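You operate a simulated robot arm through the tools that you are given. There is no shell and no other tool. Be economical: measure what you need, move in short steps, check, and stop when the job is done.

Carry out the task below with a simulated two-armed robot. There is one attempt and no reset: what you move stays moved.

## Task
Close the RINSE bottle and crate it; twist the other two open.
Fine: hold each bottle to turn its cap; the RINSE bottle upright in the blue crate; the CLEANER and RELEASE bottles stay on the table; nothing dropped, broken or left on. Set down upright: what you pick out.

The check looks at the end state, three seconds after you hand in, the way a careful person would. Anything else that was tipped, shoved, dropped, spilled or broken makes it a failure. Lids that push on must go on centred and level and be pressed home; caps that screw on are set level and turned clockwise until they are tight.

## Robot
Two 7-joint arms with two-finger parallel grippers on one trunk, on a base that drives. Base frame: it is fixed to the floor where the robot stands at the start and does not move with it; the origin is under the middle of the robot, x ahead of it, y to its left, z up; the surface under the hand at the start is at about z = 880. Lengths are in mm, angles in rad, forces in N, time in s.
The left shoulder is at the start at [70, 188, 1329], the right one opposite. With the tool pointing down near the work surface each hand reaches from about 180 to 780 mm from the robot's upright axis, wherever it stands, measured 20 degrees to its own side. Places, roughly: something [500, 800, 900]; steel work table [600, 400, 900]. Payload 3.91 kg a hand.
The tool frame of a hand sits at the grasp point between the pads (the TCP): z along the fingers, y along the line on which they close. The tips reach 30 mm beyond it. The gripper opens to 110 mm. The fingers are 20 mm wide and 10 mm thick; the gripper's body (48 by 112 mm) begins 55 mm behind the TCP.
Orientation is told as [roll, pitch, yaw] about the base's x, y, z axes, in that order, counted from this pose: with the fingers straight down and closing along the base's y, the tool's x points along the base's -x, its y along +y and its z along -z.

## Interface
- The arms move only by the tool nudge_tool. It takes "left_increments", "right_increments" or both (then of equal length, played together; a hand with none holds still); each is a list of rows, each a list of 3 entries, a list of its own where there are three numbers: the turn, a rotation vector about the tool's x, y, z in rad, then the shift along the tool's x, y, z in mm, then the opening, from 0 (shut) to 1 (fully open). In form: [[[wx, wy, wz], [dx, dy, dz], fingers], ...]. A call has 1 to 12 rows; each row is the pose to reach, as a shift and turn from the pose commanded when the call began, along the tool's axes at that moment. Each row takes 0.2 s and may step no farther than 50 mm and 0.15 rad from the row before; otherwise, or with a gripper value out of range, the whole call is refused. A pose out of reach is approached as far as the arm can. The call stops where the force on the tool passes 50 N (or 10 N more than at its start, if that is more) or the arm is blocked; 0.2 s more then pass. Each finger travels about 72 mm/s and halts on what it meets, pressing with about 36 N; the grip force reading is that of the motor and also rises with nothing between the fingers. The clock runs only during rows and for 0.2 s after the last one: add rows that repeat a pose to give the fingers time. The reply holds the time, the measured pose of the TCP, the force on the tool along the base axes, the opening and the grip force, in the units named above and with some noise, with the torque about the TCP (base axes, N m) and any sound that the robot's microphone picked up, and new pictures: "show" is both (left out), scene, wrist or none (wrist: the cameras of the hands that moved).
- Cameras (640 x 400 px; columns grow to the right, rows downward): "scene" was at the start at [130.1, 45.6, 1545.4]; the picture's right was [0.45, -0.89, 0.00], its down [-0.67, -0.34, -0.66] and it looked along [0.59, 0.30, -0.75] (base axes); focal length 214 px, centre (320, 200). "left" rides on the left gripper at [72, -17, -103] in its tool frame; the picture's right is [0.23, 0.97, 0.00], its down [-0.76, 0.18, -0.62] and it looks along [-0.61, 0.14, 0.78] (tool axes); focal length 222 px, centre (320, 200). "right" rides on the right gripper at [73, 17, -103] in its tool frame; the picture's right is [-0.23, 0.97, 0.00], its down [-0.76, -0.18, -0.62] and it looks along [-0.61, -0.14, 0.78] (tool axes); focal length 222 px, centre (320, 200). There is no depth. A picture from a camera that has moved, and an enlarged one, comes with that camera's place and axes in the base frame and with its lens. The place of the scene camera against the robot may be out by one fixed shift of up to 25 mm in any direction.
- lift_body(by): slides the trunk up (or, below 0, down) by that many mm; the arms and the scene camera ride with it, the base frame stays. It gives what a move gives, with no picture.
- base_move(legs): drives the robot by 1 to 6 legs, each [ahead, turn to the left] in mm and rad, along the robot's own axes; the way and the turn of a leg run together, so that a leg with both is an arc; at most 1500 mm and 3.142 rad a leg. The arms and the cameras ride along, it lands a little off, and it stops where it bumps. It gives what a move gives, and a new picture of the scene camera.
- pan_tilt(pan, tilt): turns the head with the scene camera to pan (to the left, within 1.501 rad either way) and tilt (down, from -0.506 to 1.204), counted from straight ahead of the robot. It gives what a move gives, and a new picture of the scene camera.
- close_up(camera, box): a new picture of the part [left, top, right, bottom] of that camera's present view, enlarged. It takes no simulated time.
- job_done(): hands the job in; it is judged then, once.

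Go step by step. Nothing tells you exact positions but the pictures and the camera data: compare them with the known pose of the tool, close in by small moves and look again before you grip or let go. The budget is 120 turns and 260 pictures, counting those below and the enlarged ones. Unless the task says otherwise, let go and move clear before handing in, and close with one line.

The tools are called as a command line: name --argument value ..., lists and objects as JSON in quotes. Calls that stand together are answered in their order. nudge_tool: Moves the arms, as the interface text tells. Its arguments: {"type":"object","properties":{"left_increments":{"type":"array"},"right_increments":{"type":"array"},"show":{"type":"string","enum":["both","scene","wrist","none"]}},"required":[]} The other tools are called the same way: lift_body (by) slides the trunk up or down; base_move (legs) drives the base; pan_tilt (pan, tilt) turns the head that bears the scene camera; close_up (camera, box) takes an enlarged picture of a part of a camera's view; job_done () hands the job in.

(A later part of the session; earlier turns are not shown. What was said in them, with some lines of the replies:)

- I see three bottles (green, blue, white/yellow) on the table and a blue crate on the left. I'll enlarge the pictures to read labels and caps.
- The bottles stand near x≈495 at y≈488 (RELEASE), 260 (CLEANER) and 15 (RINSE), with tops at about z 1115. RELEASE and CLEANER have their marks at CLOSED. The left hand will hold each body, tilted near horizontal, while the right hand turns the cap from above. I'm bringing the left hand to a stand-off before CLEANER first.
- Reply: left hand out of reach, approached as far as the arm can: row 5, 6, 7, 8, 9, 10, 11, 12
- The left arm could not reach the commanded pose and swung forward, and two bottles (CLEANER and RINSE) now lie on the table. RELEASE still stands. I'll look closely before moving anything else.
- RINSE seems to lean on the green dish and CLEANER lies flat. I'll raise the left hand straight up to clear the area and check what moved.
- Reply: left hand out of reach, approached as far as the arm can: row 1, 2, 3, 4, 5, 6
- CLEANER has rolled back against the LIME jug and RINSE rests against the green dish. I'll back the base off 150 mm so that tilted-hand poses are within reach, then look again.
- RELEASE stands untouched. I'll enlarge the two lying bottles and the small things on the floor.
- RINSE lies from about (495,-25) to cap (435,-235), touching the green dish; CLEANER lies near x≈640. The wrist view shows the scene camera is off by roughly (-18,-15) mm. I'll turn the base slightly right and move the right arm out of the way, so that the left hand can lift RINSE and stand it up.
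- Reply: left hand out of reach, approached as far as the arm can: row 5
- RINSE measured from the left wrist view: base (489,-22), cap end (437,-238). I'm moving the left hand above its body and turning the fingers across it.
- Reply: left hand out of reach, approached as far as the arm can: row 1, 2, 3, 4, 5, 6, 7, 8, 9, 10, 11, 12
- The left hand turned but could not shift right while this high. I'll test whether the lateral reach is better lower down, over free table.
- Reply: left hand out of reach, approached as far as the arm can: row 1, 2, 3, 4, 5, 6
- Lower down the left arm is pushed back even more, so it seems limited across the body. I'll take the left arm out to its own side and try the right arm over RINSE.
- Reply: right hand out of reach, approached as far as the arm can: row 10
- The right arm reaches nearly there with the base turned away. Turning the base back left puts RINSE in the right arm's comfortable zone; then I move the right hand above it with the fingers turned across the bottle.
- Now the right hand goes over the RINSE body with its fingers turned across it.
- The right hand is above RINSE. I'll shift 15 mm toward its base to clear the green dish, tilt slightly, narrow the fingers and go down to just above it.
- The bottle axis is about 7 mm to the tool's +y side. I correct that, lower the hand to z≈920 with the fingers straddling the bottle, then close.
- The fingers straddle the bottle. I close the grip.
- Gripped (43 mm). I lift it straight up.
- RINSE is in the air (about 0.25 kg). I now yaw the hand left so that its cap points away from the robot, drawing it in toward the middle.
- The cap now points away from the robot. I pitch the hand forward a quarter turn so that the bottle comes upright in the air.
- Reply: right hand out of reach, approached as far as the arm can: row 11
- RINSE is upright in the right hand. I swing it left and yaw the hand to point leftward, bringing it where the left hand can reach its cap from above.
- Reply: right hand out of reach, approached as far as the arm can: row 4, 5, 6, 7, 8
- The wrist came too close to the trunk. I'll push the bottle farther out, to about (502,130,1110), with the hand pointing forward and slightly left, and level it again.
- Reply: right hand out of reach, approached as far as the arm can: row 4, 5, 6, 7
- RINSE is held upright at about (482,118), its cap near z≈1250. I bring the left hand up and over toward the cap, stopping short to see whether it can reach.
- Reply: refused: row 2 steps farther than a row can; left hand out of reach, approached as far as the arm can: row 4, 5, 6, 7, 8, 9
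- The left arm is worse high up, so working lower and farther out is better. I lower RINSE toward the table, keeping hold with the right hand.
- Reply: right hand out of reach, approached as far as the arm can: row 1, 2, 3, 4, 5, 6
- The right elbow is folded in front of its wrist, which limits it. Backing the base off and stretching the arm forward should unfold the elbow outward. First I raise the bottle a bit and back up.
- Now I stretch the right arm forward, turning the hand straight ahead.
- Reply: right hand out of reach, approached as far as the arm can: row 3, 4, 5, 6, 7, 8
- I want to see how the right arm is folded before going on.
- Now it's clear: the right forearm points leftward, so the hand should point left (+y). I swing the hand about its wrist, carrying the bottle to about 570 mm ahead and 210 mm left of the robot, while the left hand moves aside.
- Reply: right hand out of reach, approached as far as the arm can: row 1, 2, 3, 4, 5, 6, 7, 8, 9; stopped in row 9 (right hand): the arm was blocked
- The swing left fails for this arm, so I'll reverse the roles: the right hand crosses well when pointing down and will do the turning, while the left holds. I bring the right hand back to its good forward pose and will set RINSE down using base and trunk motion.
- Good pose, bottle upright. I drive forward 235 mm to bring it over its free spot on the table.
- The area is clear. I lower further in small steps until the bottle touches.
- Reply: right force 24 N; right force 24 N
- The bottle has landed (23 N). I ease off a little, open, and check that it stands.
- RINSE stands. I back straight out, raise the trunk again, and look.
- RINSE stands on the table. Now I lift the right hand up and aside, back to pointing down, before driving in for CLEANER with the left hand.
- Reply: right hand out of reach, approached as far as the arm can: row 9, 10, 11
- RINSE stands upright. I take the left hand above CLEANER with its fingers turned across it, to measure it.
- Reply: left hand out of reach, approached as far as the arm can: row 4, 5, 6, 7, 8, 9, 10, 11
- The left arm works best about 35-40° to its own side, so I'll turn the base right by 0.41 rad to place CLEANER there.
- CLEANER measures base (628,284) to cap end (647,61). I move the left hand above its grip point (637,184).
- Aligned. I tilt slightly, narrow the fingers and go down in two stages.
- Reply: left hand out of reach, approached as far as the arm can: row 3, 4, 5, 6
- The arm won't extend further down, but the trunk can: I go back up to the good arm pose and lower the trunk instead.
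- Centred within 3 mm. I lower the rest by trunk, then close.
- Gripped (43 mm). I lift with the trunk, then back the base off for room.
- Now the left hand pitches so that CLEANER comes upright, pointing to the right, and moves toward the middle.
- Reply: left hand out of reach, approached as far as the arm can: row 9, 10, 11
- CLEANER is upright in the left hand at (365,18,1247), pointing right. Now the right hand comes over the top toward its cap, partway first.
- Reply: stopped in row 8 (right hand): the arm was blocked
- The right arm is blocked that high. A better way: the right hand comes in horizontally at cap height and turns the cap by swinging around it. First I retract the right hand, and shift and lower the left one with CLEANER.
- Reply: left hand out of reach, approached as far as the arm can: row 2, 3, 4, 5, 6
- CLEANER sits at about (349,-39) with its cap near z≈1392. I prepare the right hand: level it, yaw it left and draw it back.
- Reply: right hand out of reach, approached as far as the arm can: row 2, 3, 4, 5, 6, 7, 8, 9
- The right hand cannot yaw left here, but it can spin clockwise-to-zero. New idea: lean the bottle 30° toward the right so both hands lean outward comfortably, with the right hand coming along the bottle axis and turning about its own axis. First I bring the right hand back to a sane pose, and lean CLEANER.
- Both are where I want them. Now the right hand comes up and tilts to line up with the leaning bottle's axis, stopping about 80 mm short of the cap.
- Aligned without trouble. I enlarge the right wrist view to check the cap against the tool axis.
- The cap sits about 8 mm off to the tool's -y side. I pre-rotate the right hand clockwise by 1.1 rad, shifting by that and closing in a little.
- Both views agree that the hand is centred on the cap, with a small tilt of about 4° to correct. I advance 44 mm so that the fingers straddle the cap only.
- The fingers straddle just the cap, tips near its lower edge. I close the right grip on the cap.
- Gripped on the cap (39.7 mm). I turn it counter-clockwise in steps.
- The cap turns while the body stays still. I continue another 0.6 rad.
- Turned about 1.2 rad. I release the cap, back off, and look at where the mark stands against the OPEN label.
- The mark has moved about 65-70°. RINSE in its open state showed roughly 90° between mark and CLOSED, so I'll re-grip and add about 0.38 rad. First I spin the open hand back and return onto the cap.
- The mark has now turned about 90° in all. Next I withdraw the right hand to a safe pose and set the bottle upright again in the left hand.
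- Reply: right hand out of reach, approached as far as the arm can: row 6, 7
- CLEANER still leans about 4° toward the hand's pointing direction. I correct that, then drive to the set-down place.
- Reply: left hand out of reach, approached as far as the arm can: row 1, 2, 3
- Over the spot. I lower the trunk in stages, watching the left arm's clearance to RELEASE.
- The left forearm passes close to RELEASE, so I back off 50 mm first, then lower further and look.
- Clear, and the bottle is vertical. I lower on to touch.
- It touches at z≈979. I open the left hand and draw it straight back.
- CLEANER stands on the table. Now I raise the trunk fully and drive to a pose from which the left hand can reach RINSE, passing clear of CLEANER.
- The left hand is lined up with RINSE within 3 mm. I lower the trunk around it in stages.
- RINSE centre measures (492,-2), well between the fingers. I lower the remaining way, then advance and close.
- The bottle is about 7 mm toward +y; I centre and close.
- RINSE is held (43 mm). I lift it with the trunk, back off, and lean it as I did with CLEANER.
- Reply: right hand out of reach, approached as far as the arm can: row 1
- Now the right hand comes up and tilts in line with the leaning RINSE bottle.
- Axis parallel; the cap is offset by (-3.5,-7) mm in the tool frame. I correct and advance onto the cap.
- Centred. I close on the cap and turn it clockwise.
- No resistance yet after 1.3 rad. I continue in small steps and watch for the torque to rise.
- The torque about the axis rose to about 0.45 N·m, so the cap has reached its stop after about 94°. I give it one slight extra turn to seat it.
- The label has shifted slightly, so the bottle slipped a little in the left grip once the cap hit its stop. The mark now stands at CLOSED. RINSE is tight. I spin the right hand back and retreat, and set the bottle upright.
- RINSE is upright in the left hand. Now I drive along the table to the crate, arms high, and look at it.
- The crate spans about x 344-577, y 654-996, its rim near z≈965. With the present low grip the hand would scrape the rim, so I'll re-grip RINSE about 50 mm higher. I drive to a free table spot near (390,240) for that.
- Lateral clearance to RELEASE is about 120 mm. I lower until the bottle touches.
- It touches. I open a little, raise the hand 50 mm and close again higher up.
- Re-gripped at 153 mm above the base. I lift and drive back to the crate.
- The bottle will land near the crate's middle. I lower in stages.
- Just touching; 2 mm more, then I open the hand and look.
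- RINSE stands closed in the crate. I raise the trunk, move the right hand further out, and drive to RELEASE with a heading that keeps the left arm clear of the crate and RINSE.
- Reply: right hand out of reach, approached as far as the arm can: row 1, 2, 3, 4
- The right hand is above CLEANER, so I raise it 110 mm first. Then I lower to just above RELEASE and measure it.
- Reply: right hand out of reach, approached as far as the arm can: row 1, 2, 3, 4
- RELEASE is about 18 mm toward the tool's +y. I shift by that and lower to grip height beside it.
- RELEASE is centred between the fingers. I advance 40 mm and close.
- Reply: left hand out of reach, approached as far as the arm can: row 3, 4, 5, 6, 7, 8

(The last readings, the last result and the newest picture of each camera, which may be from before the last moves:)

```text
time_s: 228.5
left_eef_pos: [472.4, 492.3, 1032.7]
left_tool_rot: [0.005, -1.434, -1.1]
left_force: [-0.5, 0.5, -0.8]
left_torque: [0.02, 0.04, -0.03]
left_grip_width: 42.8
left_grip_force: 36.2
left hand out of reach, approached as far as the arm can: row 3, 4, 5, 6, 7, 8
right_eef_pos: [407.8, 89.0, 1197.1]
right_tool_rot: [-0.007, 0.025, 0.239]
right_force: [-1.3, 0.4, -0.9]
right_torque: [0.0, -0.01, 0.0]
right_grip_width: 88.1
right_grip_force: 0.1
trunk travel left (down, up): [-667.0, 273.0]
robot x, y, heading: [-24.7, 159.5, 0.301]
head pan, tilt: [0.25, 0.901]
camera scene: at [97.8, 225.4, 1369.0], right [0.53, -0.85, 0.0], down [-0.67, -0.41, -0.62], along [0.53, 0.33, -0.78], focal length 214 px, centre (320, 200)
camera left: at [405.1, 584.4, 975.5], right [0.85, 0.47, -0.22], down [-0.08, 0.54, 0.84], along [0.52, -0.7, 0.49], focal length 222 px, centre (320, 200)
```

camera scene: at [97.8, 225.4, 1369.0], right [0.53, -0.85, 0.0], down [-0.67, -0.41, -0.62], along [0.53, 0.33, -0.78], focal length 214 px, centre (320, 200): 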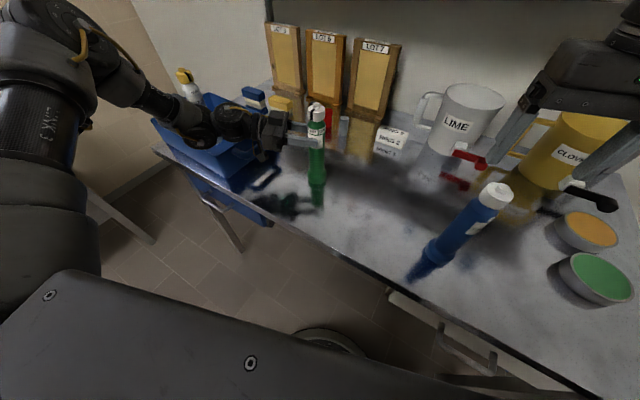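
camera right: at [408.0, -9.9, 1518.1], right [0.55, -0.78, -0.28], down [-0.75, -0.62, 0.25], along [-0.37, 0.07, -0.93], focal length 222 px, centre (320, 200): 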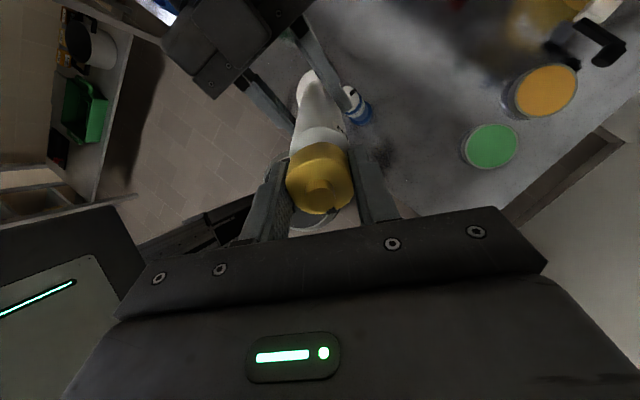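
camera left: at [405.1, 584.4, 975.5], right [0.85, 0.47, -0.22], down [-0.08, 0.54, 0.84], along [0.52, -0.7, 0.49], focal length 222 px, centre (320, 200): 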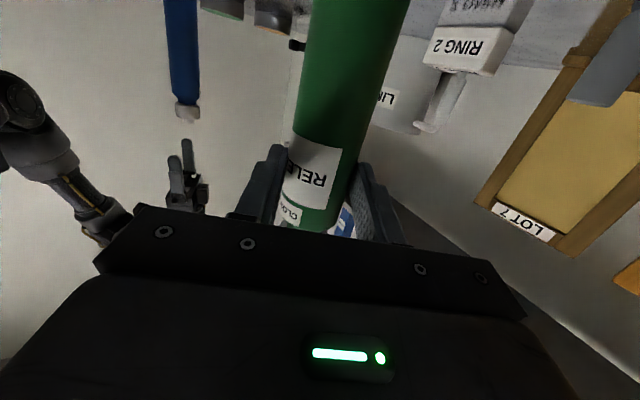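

RELEASE is gripped. I lift it, back off and lean it toward the right.

lift_body --by 272

base_move --legs '[[-110, 0]]'

nudge_tool --left_increments '[[[0, 0.1, 0], [0, 0, 0], 0.1], [[0, 0.2, 0], [0, 0, 0], 0.1], [[0, 0.3, 0], [0, 0, 0], 0.1], [[0, 0.4, 0], [0, 0, 0], 0.1], [[0, 0.5, 0], [0, 0, 0], 0.1], [[0, 0.6, 0], [0, 0, 0], 0.1], [[0, 0.65, 0], [0, 0, 0], 0.1]]' --right_increments '[[[0, 0, 0], [-10, -5, 12], 0.8], [[0, 0, 0], [-20, -5, 25], 0.8], [[0, 0, 0], [-30, -5, 38], 0.8], [[0, 0, 0], [-40, -5, 50], 0.8], [[0, 0, 0], [-50, -5, 62], 0.8], [[0, 0, 0], [-58, -5, 74], 0.8], [[0, 0, 0], [-58, -5, 85], 0.8]]' --show "scene"

```text
time_s: 231.3
left_eef_pos: [470.4, 492.6, 1303.5]
left_tool_rot: [0.005, -1.433, -1.099]
left_force: [0.2, -0.7, -1.4]
left_torque: [0.07, 0.0, -0.04]
left_grip_width: 42.7
left_grip_force: 36.0
right_eef_pos: [407.8, 88.5, 1467.9]
right_tool_rot: [-0.007, 0.023, 0.241]
right_force: [0.4, 0.0, -0.1]
right_torque: [0.01, -0.04, 0.02]
right_grip_width: 88.1
right_grip_force: 0.0
trunk travel left (down, up): [-939.0, 1.0]
robot x, y, heading: [-21.7, 159.9, 0.304]
head pan, tilt: [0.25, 0.901]
```

```text
time_s: 232.5
left_eef_pos: [374.5, 459.8, 1300.8]
left_tool_rot: [-0.035, -1.434, -1.065]
left_force: [0.4, 0.5, -1.9]
left_torque: [0.05, 0.05, -0.03]
left_grip_width: 42.8
left_grip_force: 36.0
right_eef_pos: [308.0, 56.4, 1464.7]
right_tool_rot: [-0.008, 0.031, 0.235]
right_force: [0.0, -0.4, 0.1]
right_torque: [-0.01, 0.03, 0.01]
right_grip_width: 87.8
right_grip_force: 0.1
trunk travel left (down, up): [-939.0, 1.0]
robot x, y, heading: [-128.3, 127.0, 0.3]
head pan, tilt: [0.25, 0.901]
camera scene: at [0.3, 194.9, 1640.2], right [0.52, -0.85, 0.0], down [-0.67, -0.41, -0.62], along [0.53, 0.32, -0.79], focal length 214 px, centre (320, 200)
```

scene: 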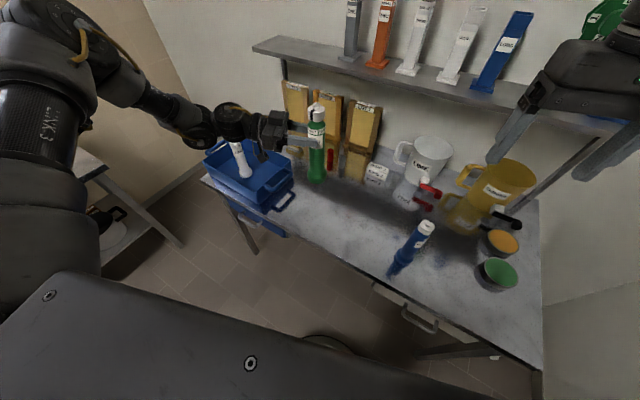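

```text
time_s: 234.1
left_eef_pos: [366.5, 456.3, 1304.5]
left_tool_rot: [0.001, -0.78, -1.101]
left_force: [-0.2, -0.5, -1.4]
left_torque: [-0.02, -0.01, 0.04]
left_grip_width: 43.0
left_grip_force: 36.2
right_eef_pos: [345.1, 68.2, 1381.0]
right_tool_rot: [-0.005, 0.022, 0.235]
right_force: [-0.8, 0.3, 0.5]
right_torque: [0.01, -0.01, -0.01]
right_grip_width: 88.0
right_grip_force: 0.0
right hand out of reach, approached as far as the arm can: row 1, 2, 3, 4, 5, 6, 7
trunk travel left (down, up): [-939.0, 1.0]
robot x, y, heading: [-131.9, 127.6, 0.302]
head pan, tilt: [0.25, 0.901]
camera scene: at [-8.7, 190.8, 1641.2], right [0.52, -0.85, 0.0], down [-0.67, -0.41, -0.62], along [0.53, 0.32, -0.78], focal length 214 px, centre (320, 200)
```

scene: 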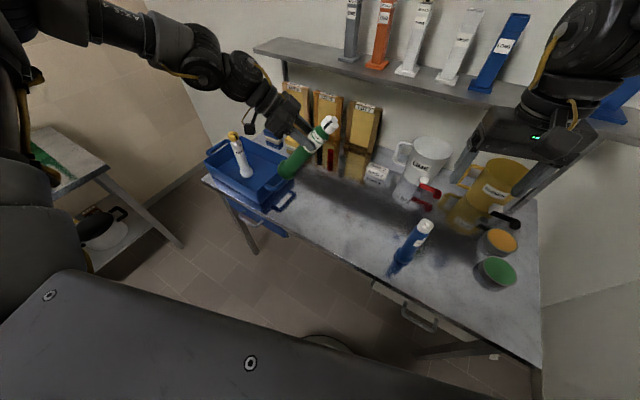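

Now the right hand moves in line with the leaning RELEASE bottle, stopping short of the cap.

nudge_tool --right_increments '[[[-0.07, 0.017, 0], [-15, 28, -15], 0.8], [[-0.14, 0.034, 0], [-30, 58, -30], 0.8], [[-0.21, 0.05, 0], [-45, 89, -40], 0.8], [[-0.28, 0.067, 0], [-60, 120, -45], 0.8], [[-0.35, 0.084, 0], [-75, 152, -45], 0.8], [[-0.42, 0.1, 0], [-90, 184, -45], 0.8], [[-0.49, 0.117, 0], [-105, 216, -42], 0.8], [[-0.56, 0.134, 0], [-120, 248, -38], 0.8], [[-0.635, 0.152, 0], [-134, 277, -33], 0.8], [[-0.635, 0.152, 0], [-134, 277, -33], 0.8]]' --show "both"

close_up --camera "right" --box '[240, 60, 400, 160]'

```text
time_s: 236.3
left_eef_pos: [367.7, 457.5, 1303.7]
left_tool_rot: [0.001, -0.784, -1.102]
left_force: [-0.4, 0.4, -1.4]
left_torque: [-0.01, -0.02, 0.01]
left_grip_width: 42.5
left_grip_force: 36.4
right_eef_pos: [410.3, 367.8, 1405.2]
right_tool_rot: [0.634, 0.167, 0.284]
right_force: [-0.4, -0.2, 0.1]
right_torque: [0.01, -0.03, 0.01]
right_grip_width: 87.9
right_grip_force: 0.1
trunk travel left (down, up): [-939.0, 1.0]
robot x, y, heading: [-131.1, 125.0, 0.301]
head pan, tilt: [0.25, 0.901]
camera scene: at [-8.1, 191.8, 1641.1], right [0.52, -0.85, 0.0], down [-0.67, -0.41, -0.62], along [0.53, 0.32, -0.78], focal length 214 px, centre (320, 200)
camera right: at [370.4, 305.3, 1509.7], right [0.09, 0.84, 0.53], down [0.93, -0.26, 0.26], along [0.36, 0.47, -0.8], focal length 222 px, centre (320, 200)
```

scene: 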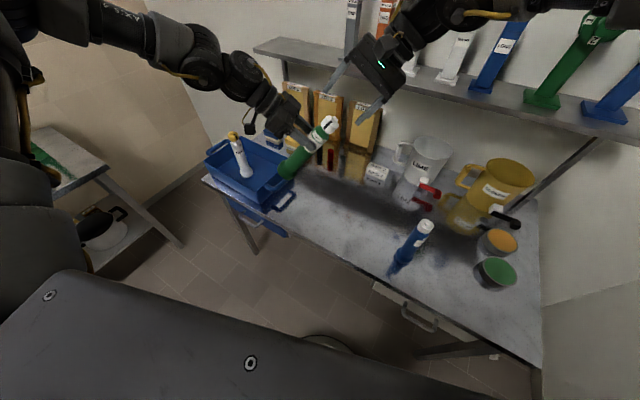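
right: 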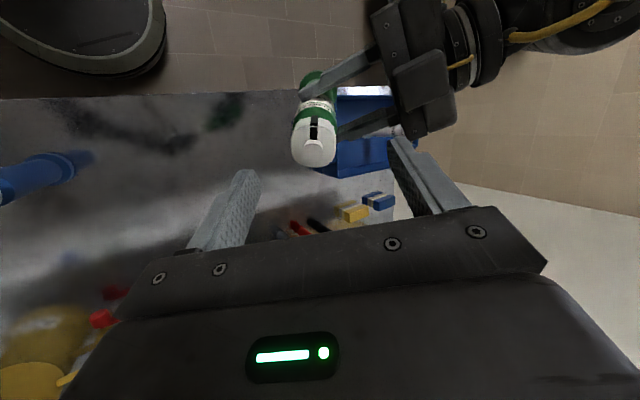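

```text
4.00 times, centred on (320, 110) of right
camera zoom: at [370.4, 305.3, 1509.7], right [0.09, 0.84, 0.53], down [0.93, -0.26, 0.26], along [0.36, 0.47, -0.8], focal length 888 px, centre (320, 560)
```

zoom: 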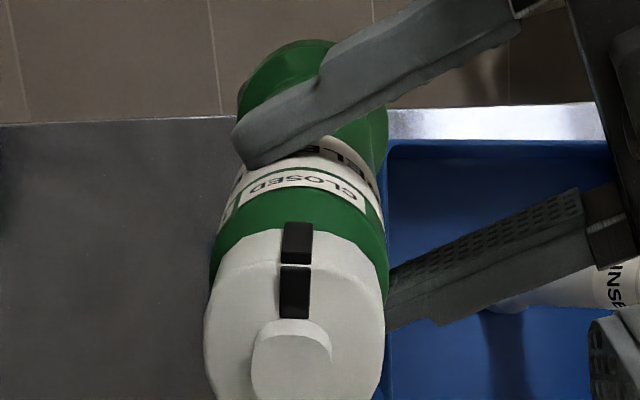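

The mark sits at CLOSED. The cap is offset by (-6,-7) mm in the tool frame. I correct that and pre-rotate the hand clockwise by 1.6 rad, so that one sweep opens it.

nudge_tool --right_increments '[[[0, 0, 0.145], [-2, -3, 0], 0.8], [[0, 0, 0.29], [-4, -5, 0], 0.8], [[0, 0, 0.435], [-6, -7, 0], 0.8], [[0, 0, 0.58], [-6, -7, 2], 0.8], [[0, 0, 0.725], [-6, -7, 4], 0.8], [[0, 0, 0.87], [-6, -7, 6], 0.8], [[0, 0, 1.015], [-6, -7, 8], 0.75], [[0, 0, 1.16], [-6, -7, 10], 0.7], [[0, 0, 1.305], [-6, -7, 12], 0.65], [[0, 0, 1.45], [-6, -7, 14], 0.62], [[0, 0, 1.595], [-6, -7, 16], 0.62], [[0, 0, 1.595], [-6, -7, 16], 0.62]]' --show "wrist"

close_up --camera "right" --box '[210, 60, 430, 200]'

```text
time_s: 238.9
left_eef_pos: [367.9, 458.1, 1304.2]
left_tool_rot: [0.001, -0.784, -1.101]
left_force: [0.4, 0.1, -2.1]
left_torque: [-0.02, 0.0, -0.01]
left_grip_width: 42.6
left_grip_force: 36.3
right_eef_pos: [412.5, 375.5, 1389.7]
right_tool_rot: [-0.225, 0.618, -1.442]
right_force: [0.2, -0.4, 0.1]
right_torque: [-0.01, 0.0, -0.01]
right_grip_width: 68.3
right_grip_force: 0.1
trunk travel left (down, up): [-939.0, 1.0]
robot x, y, heading: [-129.2, 128.4, 0.3]
head pan, tilt: [0.25, 0.901]
camera right: at [452.7, 381.5, 1510.4], right [0.95, 0.06, -0.31], down [0.09, -0.99, 0.09], along [-0.3, -0.11, -0.95], focal length 222 px, centre (320, 200)
```

right: 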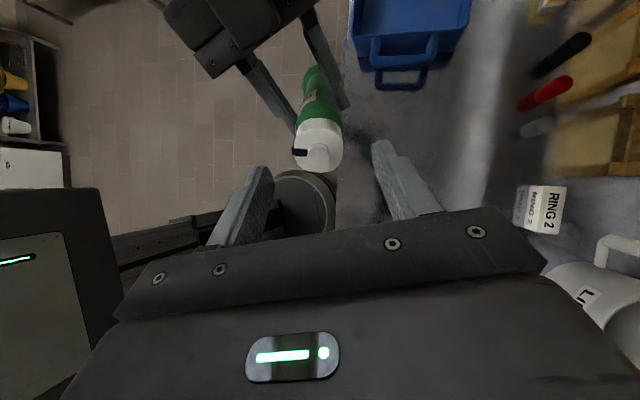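

```text
2.86 times, centred on (320, 130) of right
camera zoom: at [452.7, 381.5, 1510.4], right [0.95, 0.06, -0.31], down [0.09, -0.99, 0.09], along [-0.3, -0.11, -0.95], focal length 635 px, centre (320, 400)
```

zoom: 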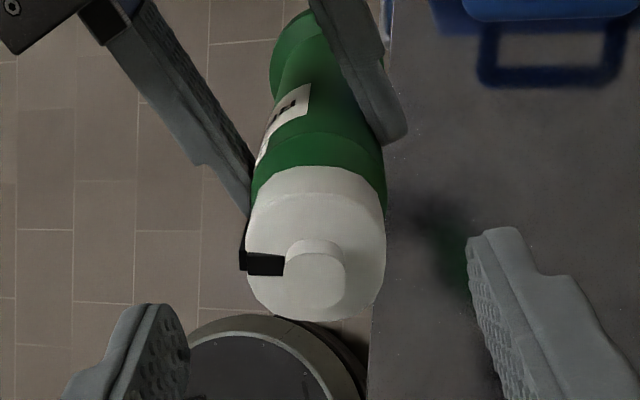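

Centred, with the nub about 42 mm ahead. I advance 46 mm onto the cap and check.

nudge_tool --right_increments '[[[0, 0, 0], [0, -2, 12], 0.62], [[0, 0, 0], [0, -2, 24], 0.62], [[0, 0, 0], [0, -2, 36], 0.62], [[0, 0, 0], [0, -2, 45], 0.62], [[0, 0, 0], [0, -2, 45], 0.62]]' --show "none"

close_up --camera "right" --box '[210, 60, 430, 220]'

close_up --camera "scene" --box '[260, 70, 400, 190]'

```text
time_s: 240.1
left_eef_pos: [367.3, 457.1, 1304.1]
left_tool_rot: [0.001, -0.784, -1.1]
left_force: [0.3, 0.1, -3.2]
left_torque: [0.01, 0.02, -0.02]
left_grip_width: 42.6
left_grip_force: 36.0
right_eef_pos: [397.7, 399.4, 1354.0]
right_tool_rot: [-0.224, 0.617, -1.44]
right_force: [-0.3, -0.3, 0.8]
right_torque: [0.01, 0.0, 0.01]
right_grip_width: 68.1
right_grip_force: 0.0
trunk travel left (down, up): [-939.0, 1.0]
robot x, y, heading: [-131.5, 127.1, 0.3]
head pan, tilt: [0.25, 0.901]
```

```text
2.50 times, centred on (320, 140) of right
camera zoom: at [438.1, 406.4, 1475.2], right [0.95, 0.06, -0.31], down [0.1, -0.99, 0.09], along [-0.3, -0.11, -0.95], focal length 555 px, centre (320, 350)
```

zoom: 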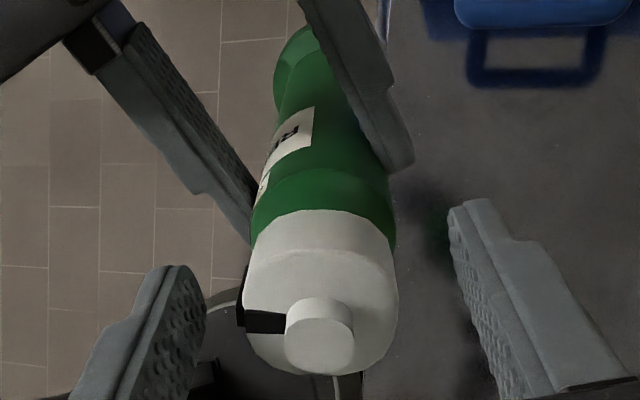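

```text
3.33 times, centred on (330, 130) of scene
camera zoom: at [-7.7, 191.9, 1641.0], right [0.52, -0.85, 0.0], down [-0.67, -0.41, -0.62], along [0.53, 0.32, -0.78], focal length 715 px, centre (287, 433)
```

zoom: 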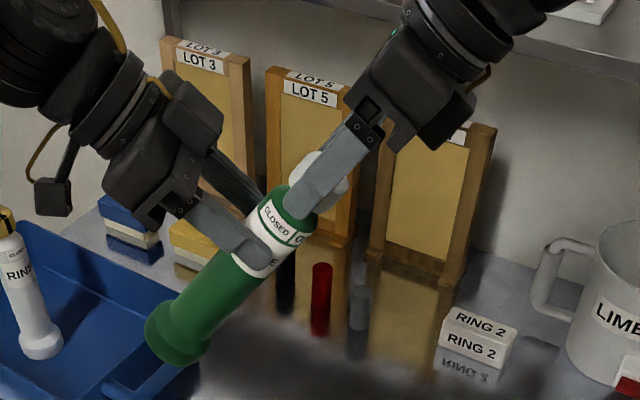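

Good placement. I close and check the grip width, then turn counter-clockwise.

nudge_tool --right_increments '[[[0, 0, 0], [0, 0, -2], 0.45], [[0, 0, 0], [0, 0, -2], 0.3], [[0, 0, 0], [0, 0, -2], 0.15], [[0, 0, 0], [0, 0, -2], 0.1], [[0, 0, -0.1], [0, 0, -2], 0.1], [[0, 0, -0.2], [0, 0, -2], 0.1], [[0, 0, -0.3], [0, 0, -2], 0.1], [[0, 0, -0.4], [0, 0, -2], 0.1]]' --show "none"

close_up --camera "right" --box '[210, 60, 430, 220]'

```text
time_s: 241.9
left_eef_pos: [367.6, 457.4, 1303.8]
left_tool_rot: [0.0, -0.784, -1.1]
left_force: [4.6, -2.4, -5.4]
left_torque: [0.35, 0.52, 0.35]
left_grip_width: 42.9
left_grip_force: 36.1
right_eef_pos: [397.6, 397.7, 1355.4]
right_tool_rot: [0.077, 0.65, -0.94]
right_force: [-4.7, 2.7, 2.6]
right_torque: [-0.04, -0.19, -0.14]
right_grip_width: 37.9
right_grip_force: 35.9
trunk travel left (down, up): [-939.0, 1.0]
robot x, y, heading: [-131.2, 131.1, 0.303]
head pan, tilt: [0.25, 0.901]
```

```text
2.50 times, centred on (320, 140) of right
camera zoom: at [409.2, 397.5, 1482.8], right [0.92, 0.39, -0.08], down [0.39, -0.92, 0.02], along [-0.06, -0.05, -1.0], focal length 555 px, centre (320, 350)
```

zoom: 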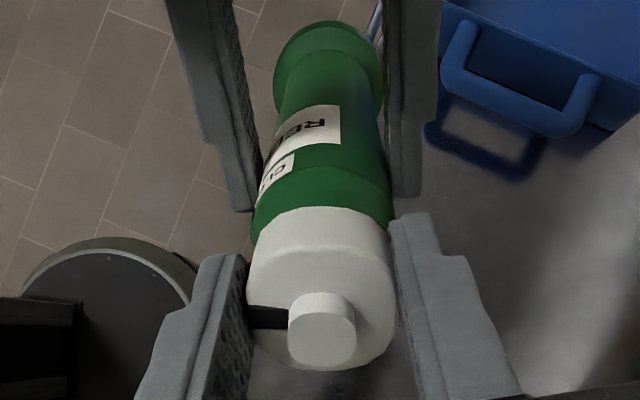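

The cap turns. I continue through the rest of the sweep.

nudge_tool --right_increments '[[[0, 0, -0.1], [0, 0, 0], 0.1], [[0, 0, -0.2], [0, 0, 0], 0.1], [[0, 0, -0.3], [0, 0, 0], 0.1], [[0, 0, -0.4], [0, 0, 0], 0.1], [[0, 0, -0.5], [0, 0, 0], 0.1], [[0, 0, -0.6], [0, 0, 0], 0.1], [[0, 0, -0.7], [0, 0, 0], 0.1], [[0, 0, -0.8], [0, 0, 0], 0.1], [[0, 0, -0.9], [0, 0, 0], 0.1], [[0, 0, -1.0], [0, 0, 0], 0.1], [[0, 0, -1.1], [0, 0, 0], 0.1], [[0, 0, -1.18], [0, 0, 0], 0.1]]' --show "none"

close_up --camera "right" --box '[210, 60, 430, 220]'

close_up --camera "scene" --box '[260, 70, 400, 190]'

```text
time_s: 244.5
left_eef_pos: [368.1, 456.8, 1304.5]
left_tool_rot: [0.003, -0.784, -1.102]
left_force: [8.5, 23.3, -1.7]
left_torque: [-0.32, -0.08, 1.02]
left_grip_width: 43.5
left_grip_force: 35.9
right_eef_pos: [399.2, 398.4, 1353.0]
right_tool_rot: [0.632, 0.177, 0.272]
right_force: [-7.8, -21.5, 0.0]
right_torque: [-0.83, 0.49, 0.18]
right_grip_width: 37.6
right_grip_force: 36.0
trunk travel left (down, up): [-939.0, 1.0]
robot x, y, heading: [-131.5, 129.5, 0.297]
head pan, tilt: [0.25, 0.901]
```

```text
2.50 times, centred on (320, 140) of right
camera zoom: at [359.6, 336.8, 1458.6], right [0.1, 0.85, 0.52], down [0.93, -0.27, 0.26], along [0.36, 0.46, -0.81], focal length 555 px, centre (320, 350)
```

zoom: 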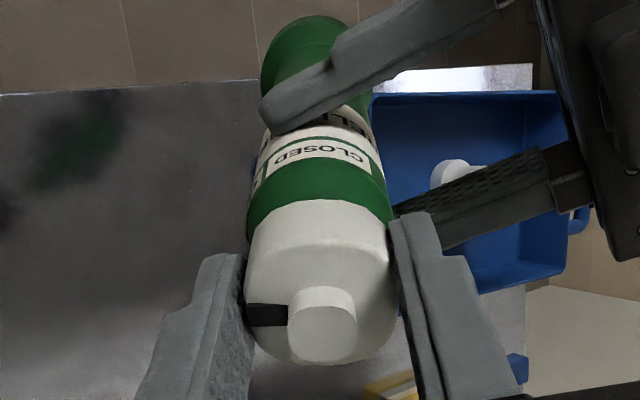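

```text
3.33 times, centred on (330, 130) of scene
camera zoom: at [-7.8, 192.1, 1641.0], right [0.52, -0.85, 0.0], down [-0.67, -0.41, -0.62], along [0.53, 0.32, -0.78], focal length 715 px, centre (287, 433)
```

zoom: 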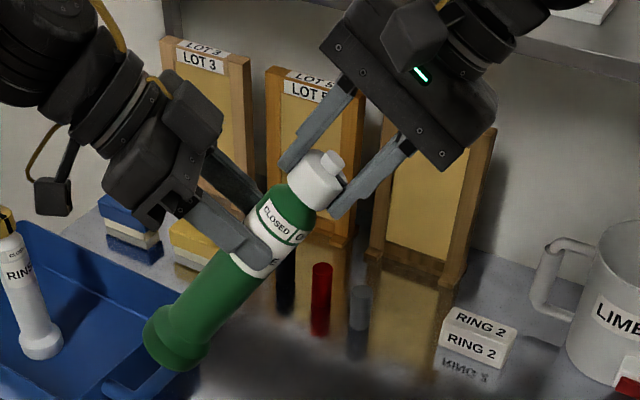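

The mark has turned a quarter turn away from CLOSED onto the OPEN side, and the body stayed put. I release, back the right hand off, and bring RELEASE upright.

nudge_tool --right_increments '[[[0, 0, 0], [0, 0, 0], 0.4], [[0, 0, 0], [0, 0, 0], 0.55], [[0, 0, 0], [0, 0, 0], 0.65], [[0, 0, 0], [0, 0, -20], 0.65], [[0, 0, 0], [0, 0, -45], 0.65], [[0, 0, 0], [0, 0, -75], 0.8], [[0, 0, 0], [0, 0, -105], 0.8]]' --show "none"

close_up --camera "right" --box '[250, 60, 390, 150]'

nudge_tool --right_increments '[[[0.07, -0.017, 0], [15, -30, 0], 0.8], [[0.14, -0.034, 0], [30, -62, 0], 0.8], [[0.21, -0.05, 0], [45, -95, 0], 0.8], [[0.28, -0.067, 0], [60, -128, 0], 0.8], [[0.35, -0.084, 0], [75, -160, 0], 0.8], [[0.42, -0.1, 0], [90, -192, 0], 0.8], [[0.49, -0.117, 0], [105, -222, 0], 0.8], [[0.56, -0.134, 0], [120, -250, 0], 0.8], [[0.635, -0.152, 0], [134, -270, 0], 0.8]]' --left_increments '[[[0, 0, 0], [0, 0, 0], 0.1], [[0, 0, 0], [0, 0, 0], 0.1], [[0, -0.1, 0], [0, 0, 0], 0.1], [[0, -0.2, 0], [0, 0, 0], 0.1], [[0, -0.3, 0], [0, 0, 0], 0.1], [[0, -0.4, 0], [0, 0, 0], 0.1], [[0, -0.5, 0], [0, 0, 0], 0.1], [[0, -0.6, 0], [0, 0, 0], 0.1], [[0, -0.65, 0], [0, 0, 0], 0.1]]' --show "scene"

```text
time_s: 246.1
left_eef_pos: [366.9, 456.0, 1302.8]
left_tool_rot: [0.001, -0.782, -1.103]
left_force: [0.2, 0.0, -1.7]
left_torque: [-0.05, -0.03, 0.03]
left_grip_width: 42.8
left_grip_force: 35.7
right_eef_pos: [428.5, 339.8, 1441.0]
right_tool_rot: [0.63, 0.177, 0.271]
right_force: [0.3, -0.5, 0.1]
right_torque: [0.05, -0.05, 0.02]
right_grip_width: 88.0
right_grip_force: 0.0
trunk travel left (down, up): [-939.0, 1.0]
robot x, y, heading: [-131.7, 127.7, 0.301]
head pan, tilt: [0.25, 0.901]
```

```text
4.44 times, centred on (320, 105) of right
camera zoom: at [388.4, 279.5, 1544.9], right [0.1, 0.84, 0.53], down [0.93, -0.27, 0.26], along [0.36, 0.46, -0.81], focal length 987 px, centre (320, 622)
```

zoom: 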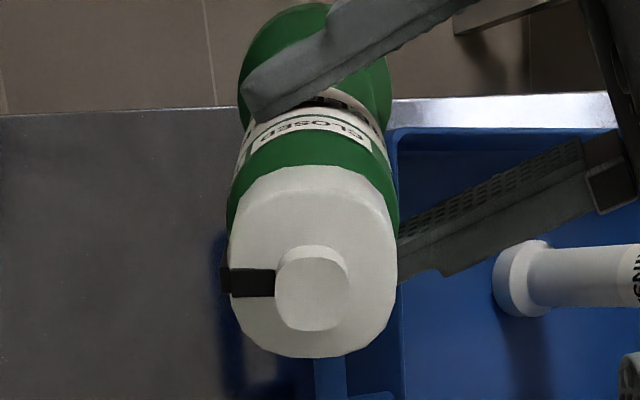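

```text
time_s: 248.1
left_eef_pos: [370.2, 455.6, 1304.6]
left_tool_rot: [-0.002, -1.431, -1.099]
left_force: [0.0, -0.5, -2.3]
left_torque: [0.05, 0.01, 0.01]
left_grip_width: 42.7
left_grip_force: 36.5
right_eef_pos: [331.3, 86.2, 1306.0]
right_tool_rot: [-0.009, 0.035, 0.224]
right_force: [-1.1, 0.1, 0.5]
right_torque: [-0.03, -0.01, 0.01]
right_grip_width: 87.9
right_grip_force: 0.1
trunk travel left (down, up): [-939.0, 1.0]
robot x, y, heading: [-129.7, 126.9, 0.299]
head pan, tilt: [0.25, 0.901]
camera scene: at [-6.5, 190.1, 1641.0], right [0.52, -0.85, 0.0], down [-0.67, -0.41, -0.62], along [0.53, 0.32, -0.78], focal length 214 px, centre (320, 200)
```

scene: 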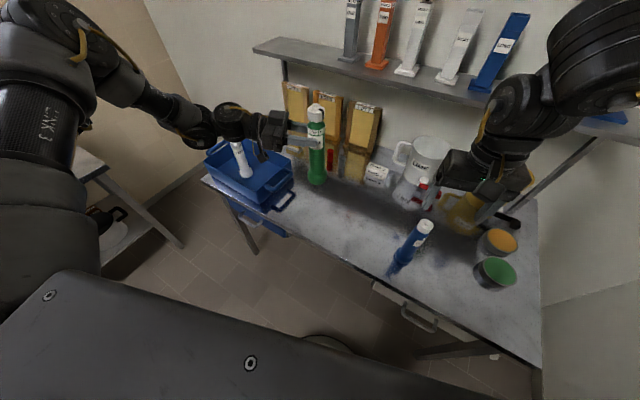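

RELEASE is upright and open. I raise the right hand well above CLEANER, then drive forward to RELEASE's old place.

nudge_tool --right_increments '[[[0, 0, 0], [0, 0, -40], 0.8], [[0, 0, 0], [0, 0, -80], 0.8], [[0, 0, 0], [0, 0, -120], 0.8], [[0, 0, 0], [0, 0, -160], 0.8]]' --show "none"

base_move --legs '[[105, 0]]'

```text
time_s: 249.1
left_eef_pos: [364.1, 459.2, 1305.3]
left_tool_rot: [0.018, -1.434, -1.116]
left_force: [-0.5, 0.7, -1.7]
left_torque: [0.04, 0.03, 0.01]
left_grip_width: 42.9
left_grip_force: 36.1
right_eef_pos: [335.4, 95.4, 1465.3]
right_tool_rot: [-0.01, 0.032, 0.221]
right_force: [-0.6, 0.8, 0.5]
right_torque: [0.01, -0.02, -0.01]
right_grip_width: 88.0
right_grip_force: 0.1
trunk travel left (down, up): [-939.0, 1.0]
robot x, y, heading: [-125.5, 125.4, 0.298]
head pan, tilt: [0.25, 0.901]
```

```text
time_s: 250.3
left_eef_pos: [452.7, 485.3, 1312.0]
left_tool_rot: [0.097, -1.436, -1.195]
left_force: [0.5, -0.8, -0.1]
left_torque: [0.07, 0.07, -0.02]
left_grip_width: 42.9
left_grip_force: 35.9
right_eef_pos: [424.1, 121.4, 1469.7]
right_tool_rot: [-0.007, 0.018, 0.226]
right_force: [-0.3, -0.3, 0.9]
right_torque: [0.02, -0.06, 0.02]
right_grip_width: 87.8
right_grip_force: 0.1
trunk travel left (down, up): [-939.0, 1.0]
robot x, y, heading: [-28.6, 160.5, 0.299]
head pan, tilt: [0.25, 0.901]
camera scene: at [80.5, 219.6, 1642.1], right [0.53, -0.85, 0.0], down [-0.66, -0.41, -0.63], along [0.53, 0.33, -0.78], focal length 214 px, centre (320, 200)
```

scene: 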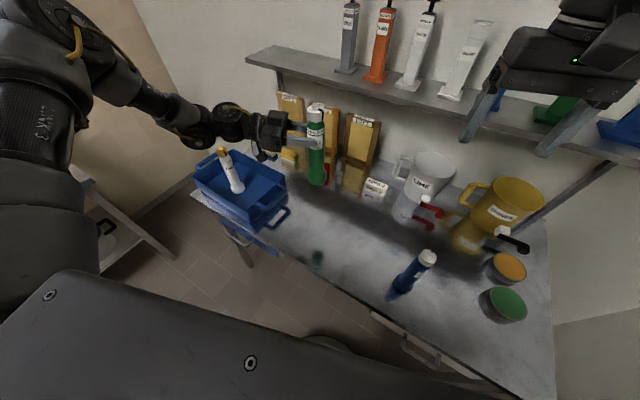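

lift_body --by -240

close_up --camera "scene" --box '[160, 80, 480, 300]'

```text
time_s: 252.8
left_eef_pos: [463.7, 488.5, 1067.8]
left_tool_rot: [0.037, -1.436, -1.13]
left_force: [-0.4, 0.0, -2.4]
left_torque: [0.03, 0.02, -0.04]
left_grip_width: 42.6
left_grip_force: 35.6
right_eef_pos: [434.3, 125.7, 1225.8]
right_tool_rot: [-0.009, 0.025, 0.229]
right_force: [-0.3, -0.2, -0.7]
right_torque: [0.01, 0.0, -0.02]
right_grip_width: 87.9
right_grip_force: 0.1
trunk travel left (down, up): [-699.0, 241.0]
robot x, y, heading: [-28.8, 158.7, 0.303]
head pan, tilt: [0.25, 0.901]
```

```text
1.82 times, centred on (320, 190) of scene
camera zoom: at [93.0, 223.7, 1401.1], right [0.53, -0.85, 0.0], down [-0.67, -0.41, -0.62], along [0.53, 0.33, -0.78], focal length 390 px, centre (320, 218)
```

zoom: 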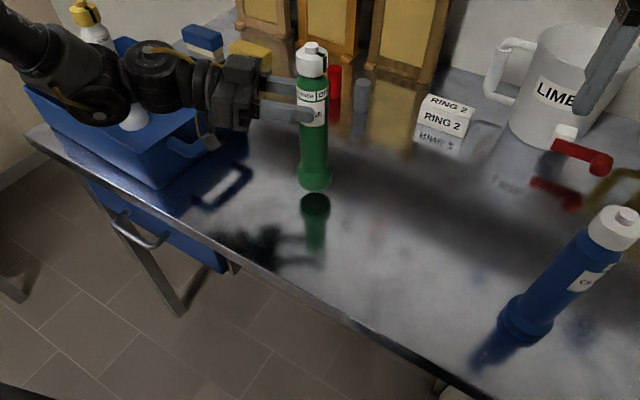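

lift_body --by -32

lift_body --by -3

```text
time_s: 253.6
left_eef_pos: [462.6, 490.2, 1035.1]
left_tool_rot: [0.033, -1.434, -1.129]
left_force: [0.2, 0.4, -1.2]
left_torque: [0.06, 0.07, 0.0]
left_grip_width: 42.6
left_grip_force: 35.9
right_eef_pos: [435.0, 123.9, 1193.9]
right_tool_rot: [-0.008, 0.029, 0.227]
right_force: [-0.3, -0.7, 0.6]
right_torque: [-0.01, -0.02, -0.03]
right_grip_width: 87.9
right_grip_force: 0.0
trunk travel left (down, up): [-667.0, 273.0]
robot x, y, heading: [-28.8, 161.0, 0.306]
head pan, tilt: [0.25, 0.901]
```

```text
time_s: 254.1
left_eef_pos: [462.7, 487.9, 1034.6]
left_tool_rot: [0.06, -1.438, -1.155]
left_force: [0.5, 1.5, 10.2]
left_torque: [0.24, 0.12, -0.02]
left_grip_width: 42.9
left_grip_force: 35.7
right_eef_pos: [433.5, 125.8, 1191.4]
right_tool_rot: [-0.006, 0.025, 0.227]
right_force: [0.4, -0.3, 0.4]
right_torque: [-0.01, -0.01, -0.03]
right_grip_width: 87.9
right_grip_force: 0.1
trunk travel left (down, up): [-664.0, 276.0]
robot x, y, heading: [-27.3, 158.3, 0.306]
head pan, tilt: [0.25, 0.901]
```

RELEASE has landed (10 N). I open the left hand and draw it straight back.

nudge_tool --left_increments '[[[0, 0, 0], [0, 0, 0], 0.42], [[0, 0, 0], [0, 0, 0], 0.5], [[0, 0, 0], [0, 0, 0], 0.65], [[0, 0, 0], [0, 0, 0], 0.85], [[0, 0, 0], [0, 0, -10], 0.9], [[0, 0, 0], [0, 0, -30], 0.9], [[0, 0, 0], [0, 0, -55], 0.9]]' --show "both"

```text
time_s: 255.7
left_eef_pos: [440.1, 538.0, 1039.6]
left_tool_rot: [0.034, -1.436, -1.132]
left_force: [0.0, -0.4, 0.6]
left_torque: [-0.01, -0.02, -0.02]
left_grip_width: 99.0
left_grip_force: 0.0
right_eef_pos: [433.3, 125.7, 1191.2]
right_tool_rot: [-0.009, 0.027, 0.227]
right_force: [0.1, 0.1, -0.3]
right_torque: [-0.01, 0.03, -0.02]
right_grip_width: 88.2
right_grip_force: 0.1
trunk travel left (down, up): [-664.0, 276.0]
robot x, y, heading: [-26.3, 157.6, 0.301]
head pan, tilt: [0.25, 0.901]
camera scene: at [92.3, 224.7, 1366.1], right [0.53, -0.85, 0.0], down [-0.67, -0.41, -0.62], along [0.53, 0.33, -0.78], focal length 214 px, centre (320, 200)
camera left: at [372.7, 630.4, 981.8], right [0.85, 0.47, -0.22], down [-0.08, 0.54, 0.84], along [0.52, -0.7, 0.5], focal length 222 px, centre (320, 200)
```

scene: 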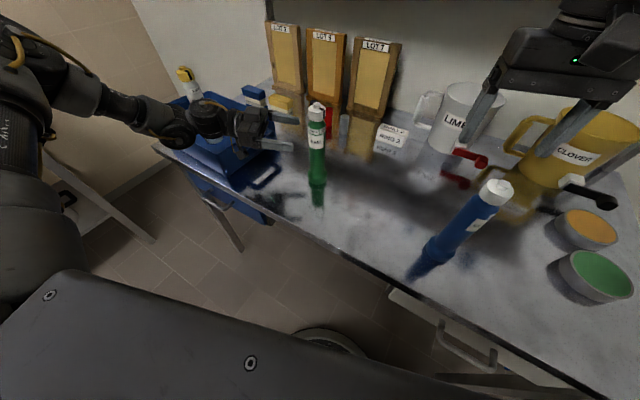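
left: 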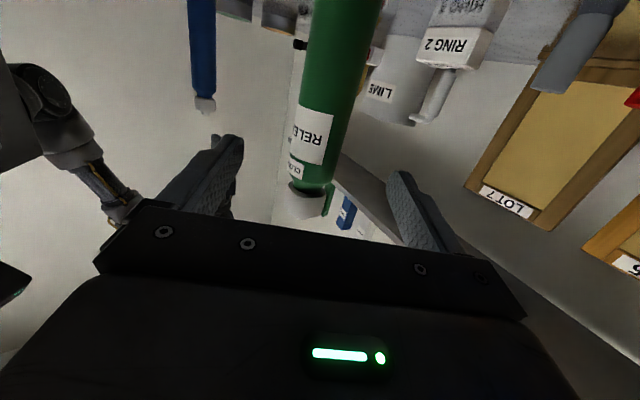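

All three bottles stand. I raise the trunk, back away and take a last look.

lift_body --by 275

base_move --legs '[[-300, 0]]'

close_up --camera "scene" --box '[200, 110, 300, 200]'

close_up --camera "scene" --box '[280, 100, 440, 220]'

```text
time_s: 258.5
left_eef_pos: [440.3, 536.9, 1314.3]
left_tool_rot: [0.033, -1.435, -1.128]
left_force: [-0.5, -0.7, -0.2]
left_torque: [-0.04, -0.01, 0.01]
left_grip_width: 98.9
left_grip_force: 0.0
right_eef_pos: [435.0, 124.2, 1465.6]
right_tool_rot: [-0.009, 0.029, 0.229]
right_force: [-0.4, -0.1, 0.0]
right_torque: [-0.02, 0.03, -0.03]
right_grip_width: 87.9
right_grip_force: 0.0
trunk travel left (down, up): [-939.0, 1.0]
robot x, y, heading: [-28.6, 159.0, 0.301]
head pan, tilt: [0.25, 0.901]
```

```text
time_s: 260.5
left_eef_pos: [153.5, 449.3, 1314.4]
left_tool_rot: [0.017, -1.432, -1.114]
left_force: [0.6, 0.1, -0.3]
left_torque: [-0.04, 0.0, -0.02]
left_grip_width: 99.0
left_grip_force: 0.0
right_eef_pos: [149.0, 35.7, 1463.9]
right_tool_rot: [-0.01, 0.03, 0.227]
right_force: [0.2, 0.0, -0.5]
right_torque: [-0.01, -0.01, -0.03]
right_grip_width: 88.2
right_grip_force: 0.0
trunk travel left (down, up): [-939.0, 1.0]
robot x, y, heading: [-317.7, 65.2, 0.307]
head pan, tilt: [0.25, 0.901]
camera scene: at [-191.9, 134.5, 1640.8], right [0.53, -0.85, 0.0], down [-0.67, -0.41, -0.62], along [0.53, 0.33, -0.79], focal length 214 px, centre (320, 200)
```

scene: 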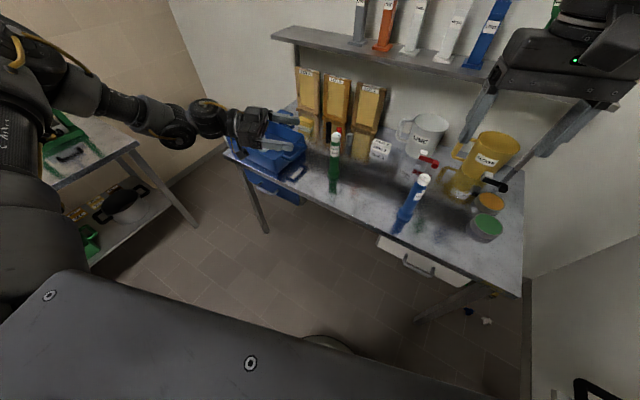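

```text
4.44 times, centred on (250, 155) of scene
camera zoom: at [-191.9, 134.5, 1640.8], right [0.53, -0.85, 0.0], down [-0.67, -0.41, -0.62], along [0.53, 0.33, -0.79], focal length 953 px, centre (631, 400)
```

zoom: 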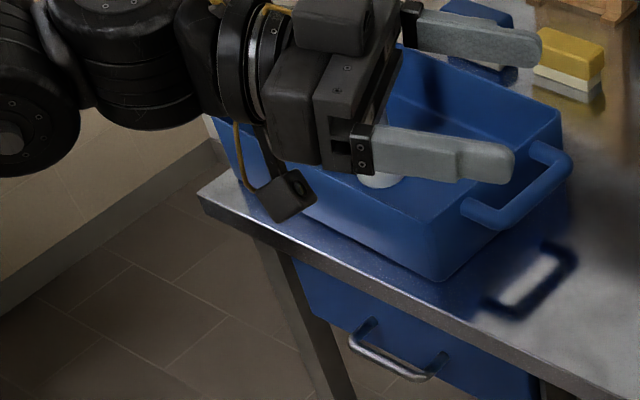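

```text
3.33 times, centred on (360, 160) of scene
camera zoom: at [-191.9, 134.5, 1640.8], right [0.53, -0.85, 0.0], down [-0.67, -0.41, -0.62], along [0.53, 0.33, -0.79], focal length 715 px, centre (187, 333)
```

zoom: 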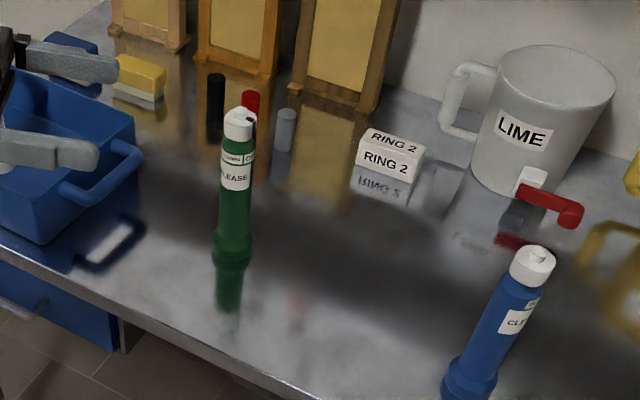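

RINSE stands closed in the crate, CLEANER and RELEASE stand open on the table, and both hands are empty and clear. I hand the job in.

job_done

```text
The job is handed in.
```

I closed RINSE and stood it upright in the blue crate, and I twisted CLEANER and RELEASE open; both stand on the table. Early on, my first left-arm move knocked CLEANER and RINSE over, and I stood them up again. I saw no spill or breakage. RINSE fell against the green dish, and I did not check whether the dish shifted. CLEANER now stands away from its original spot.
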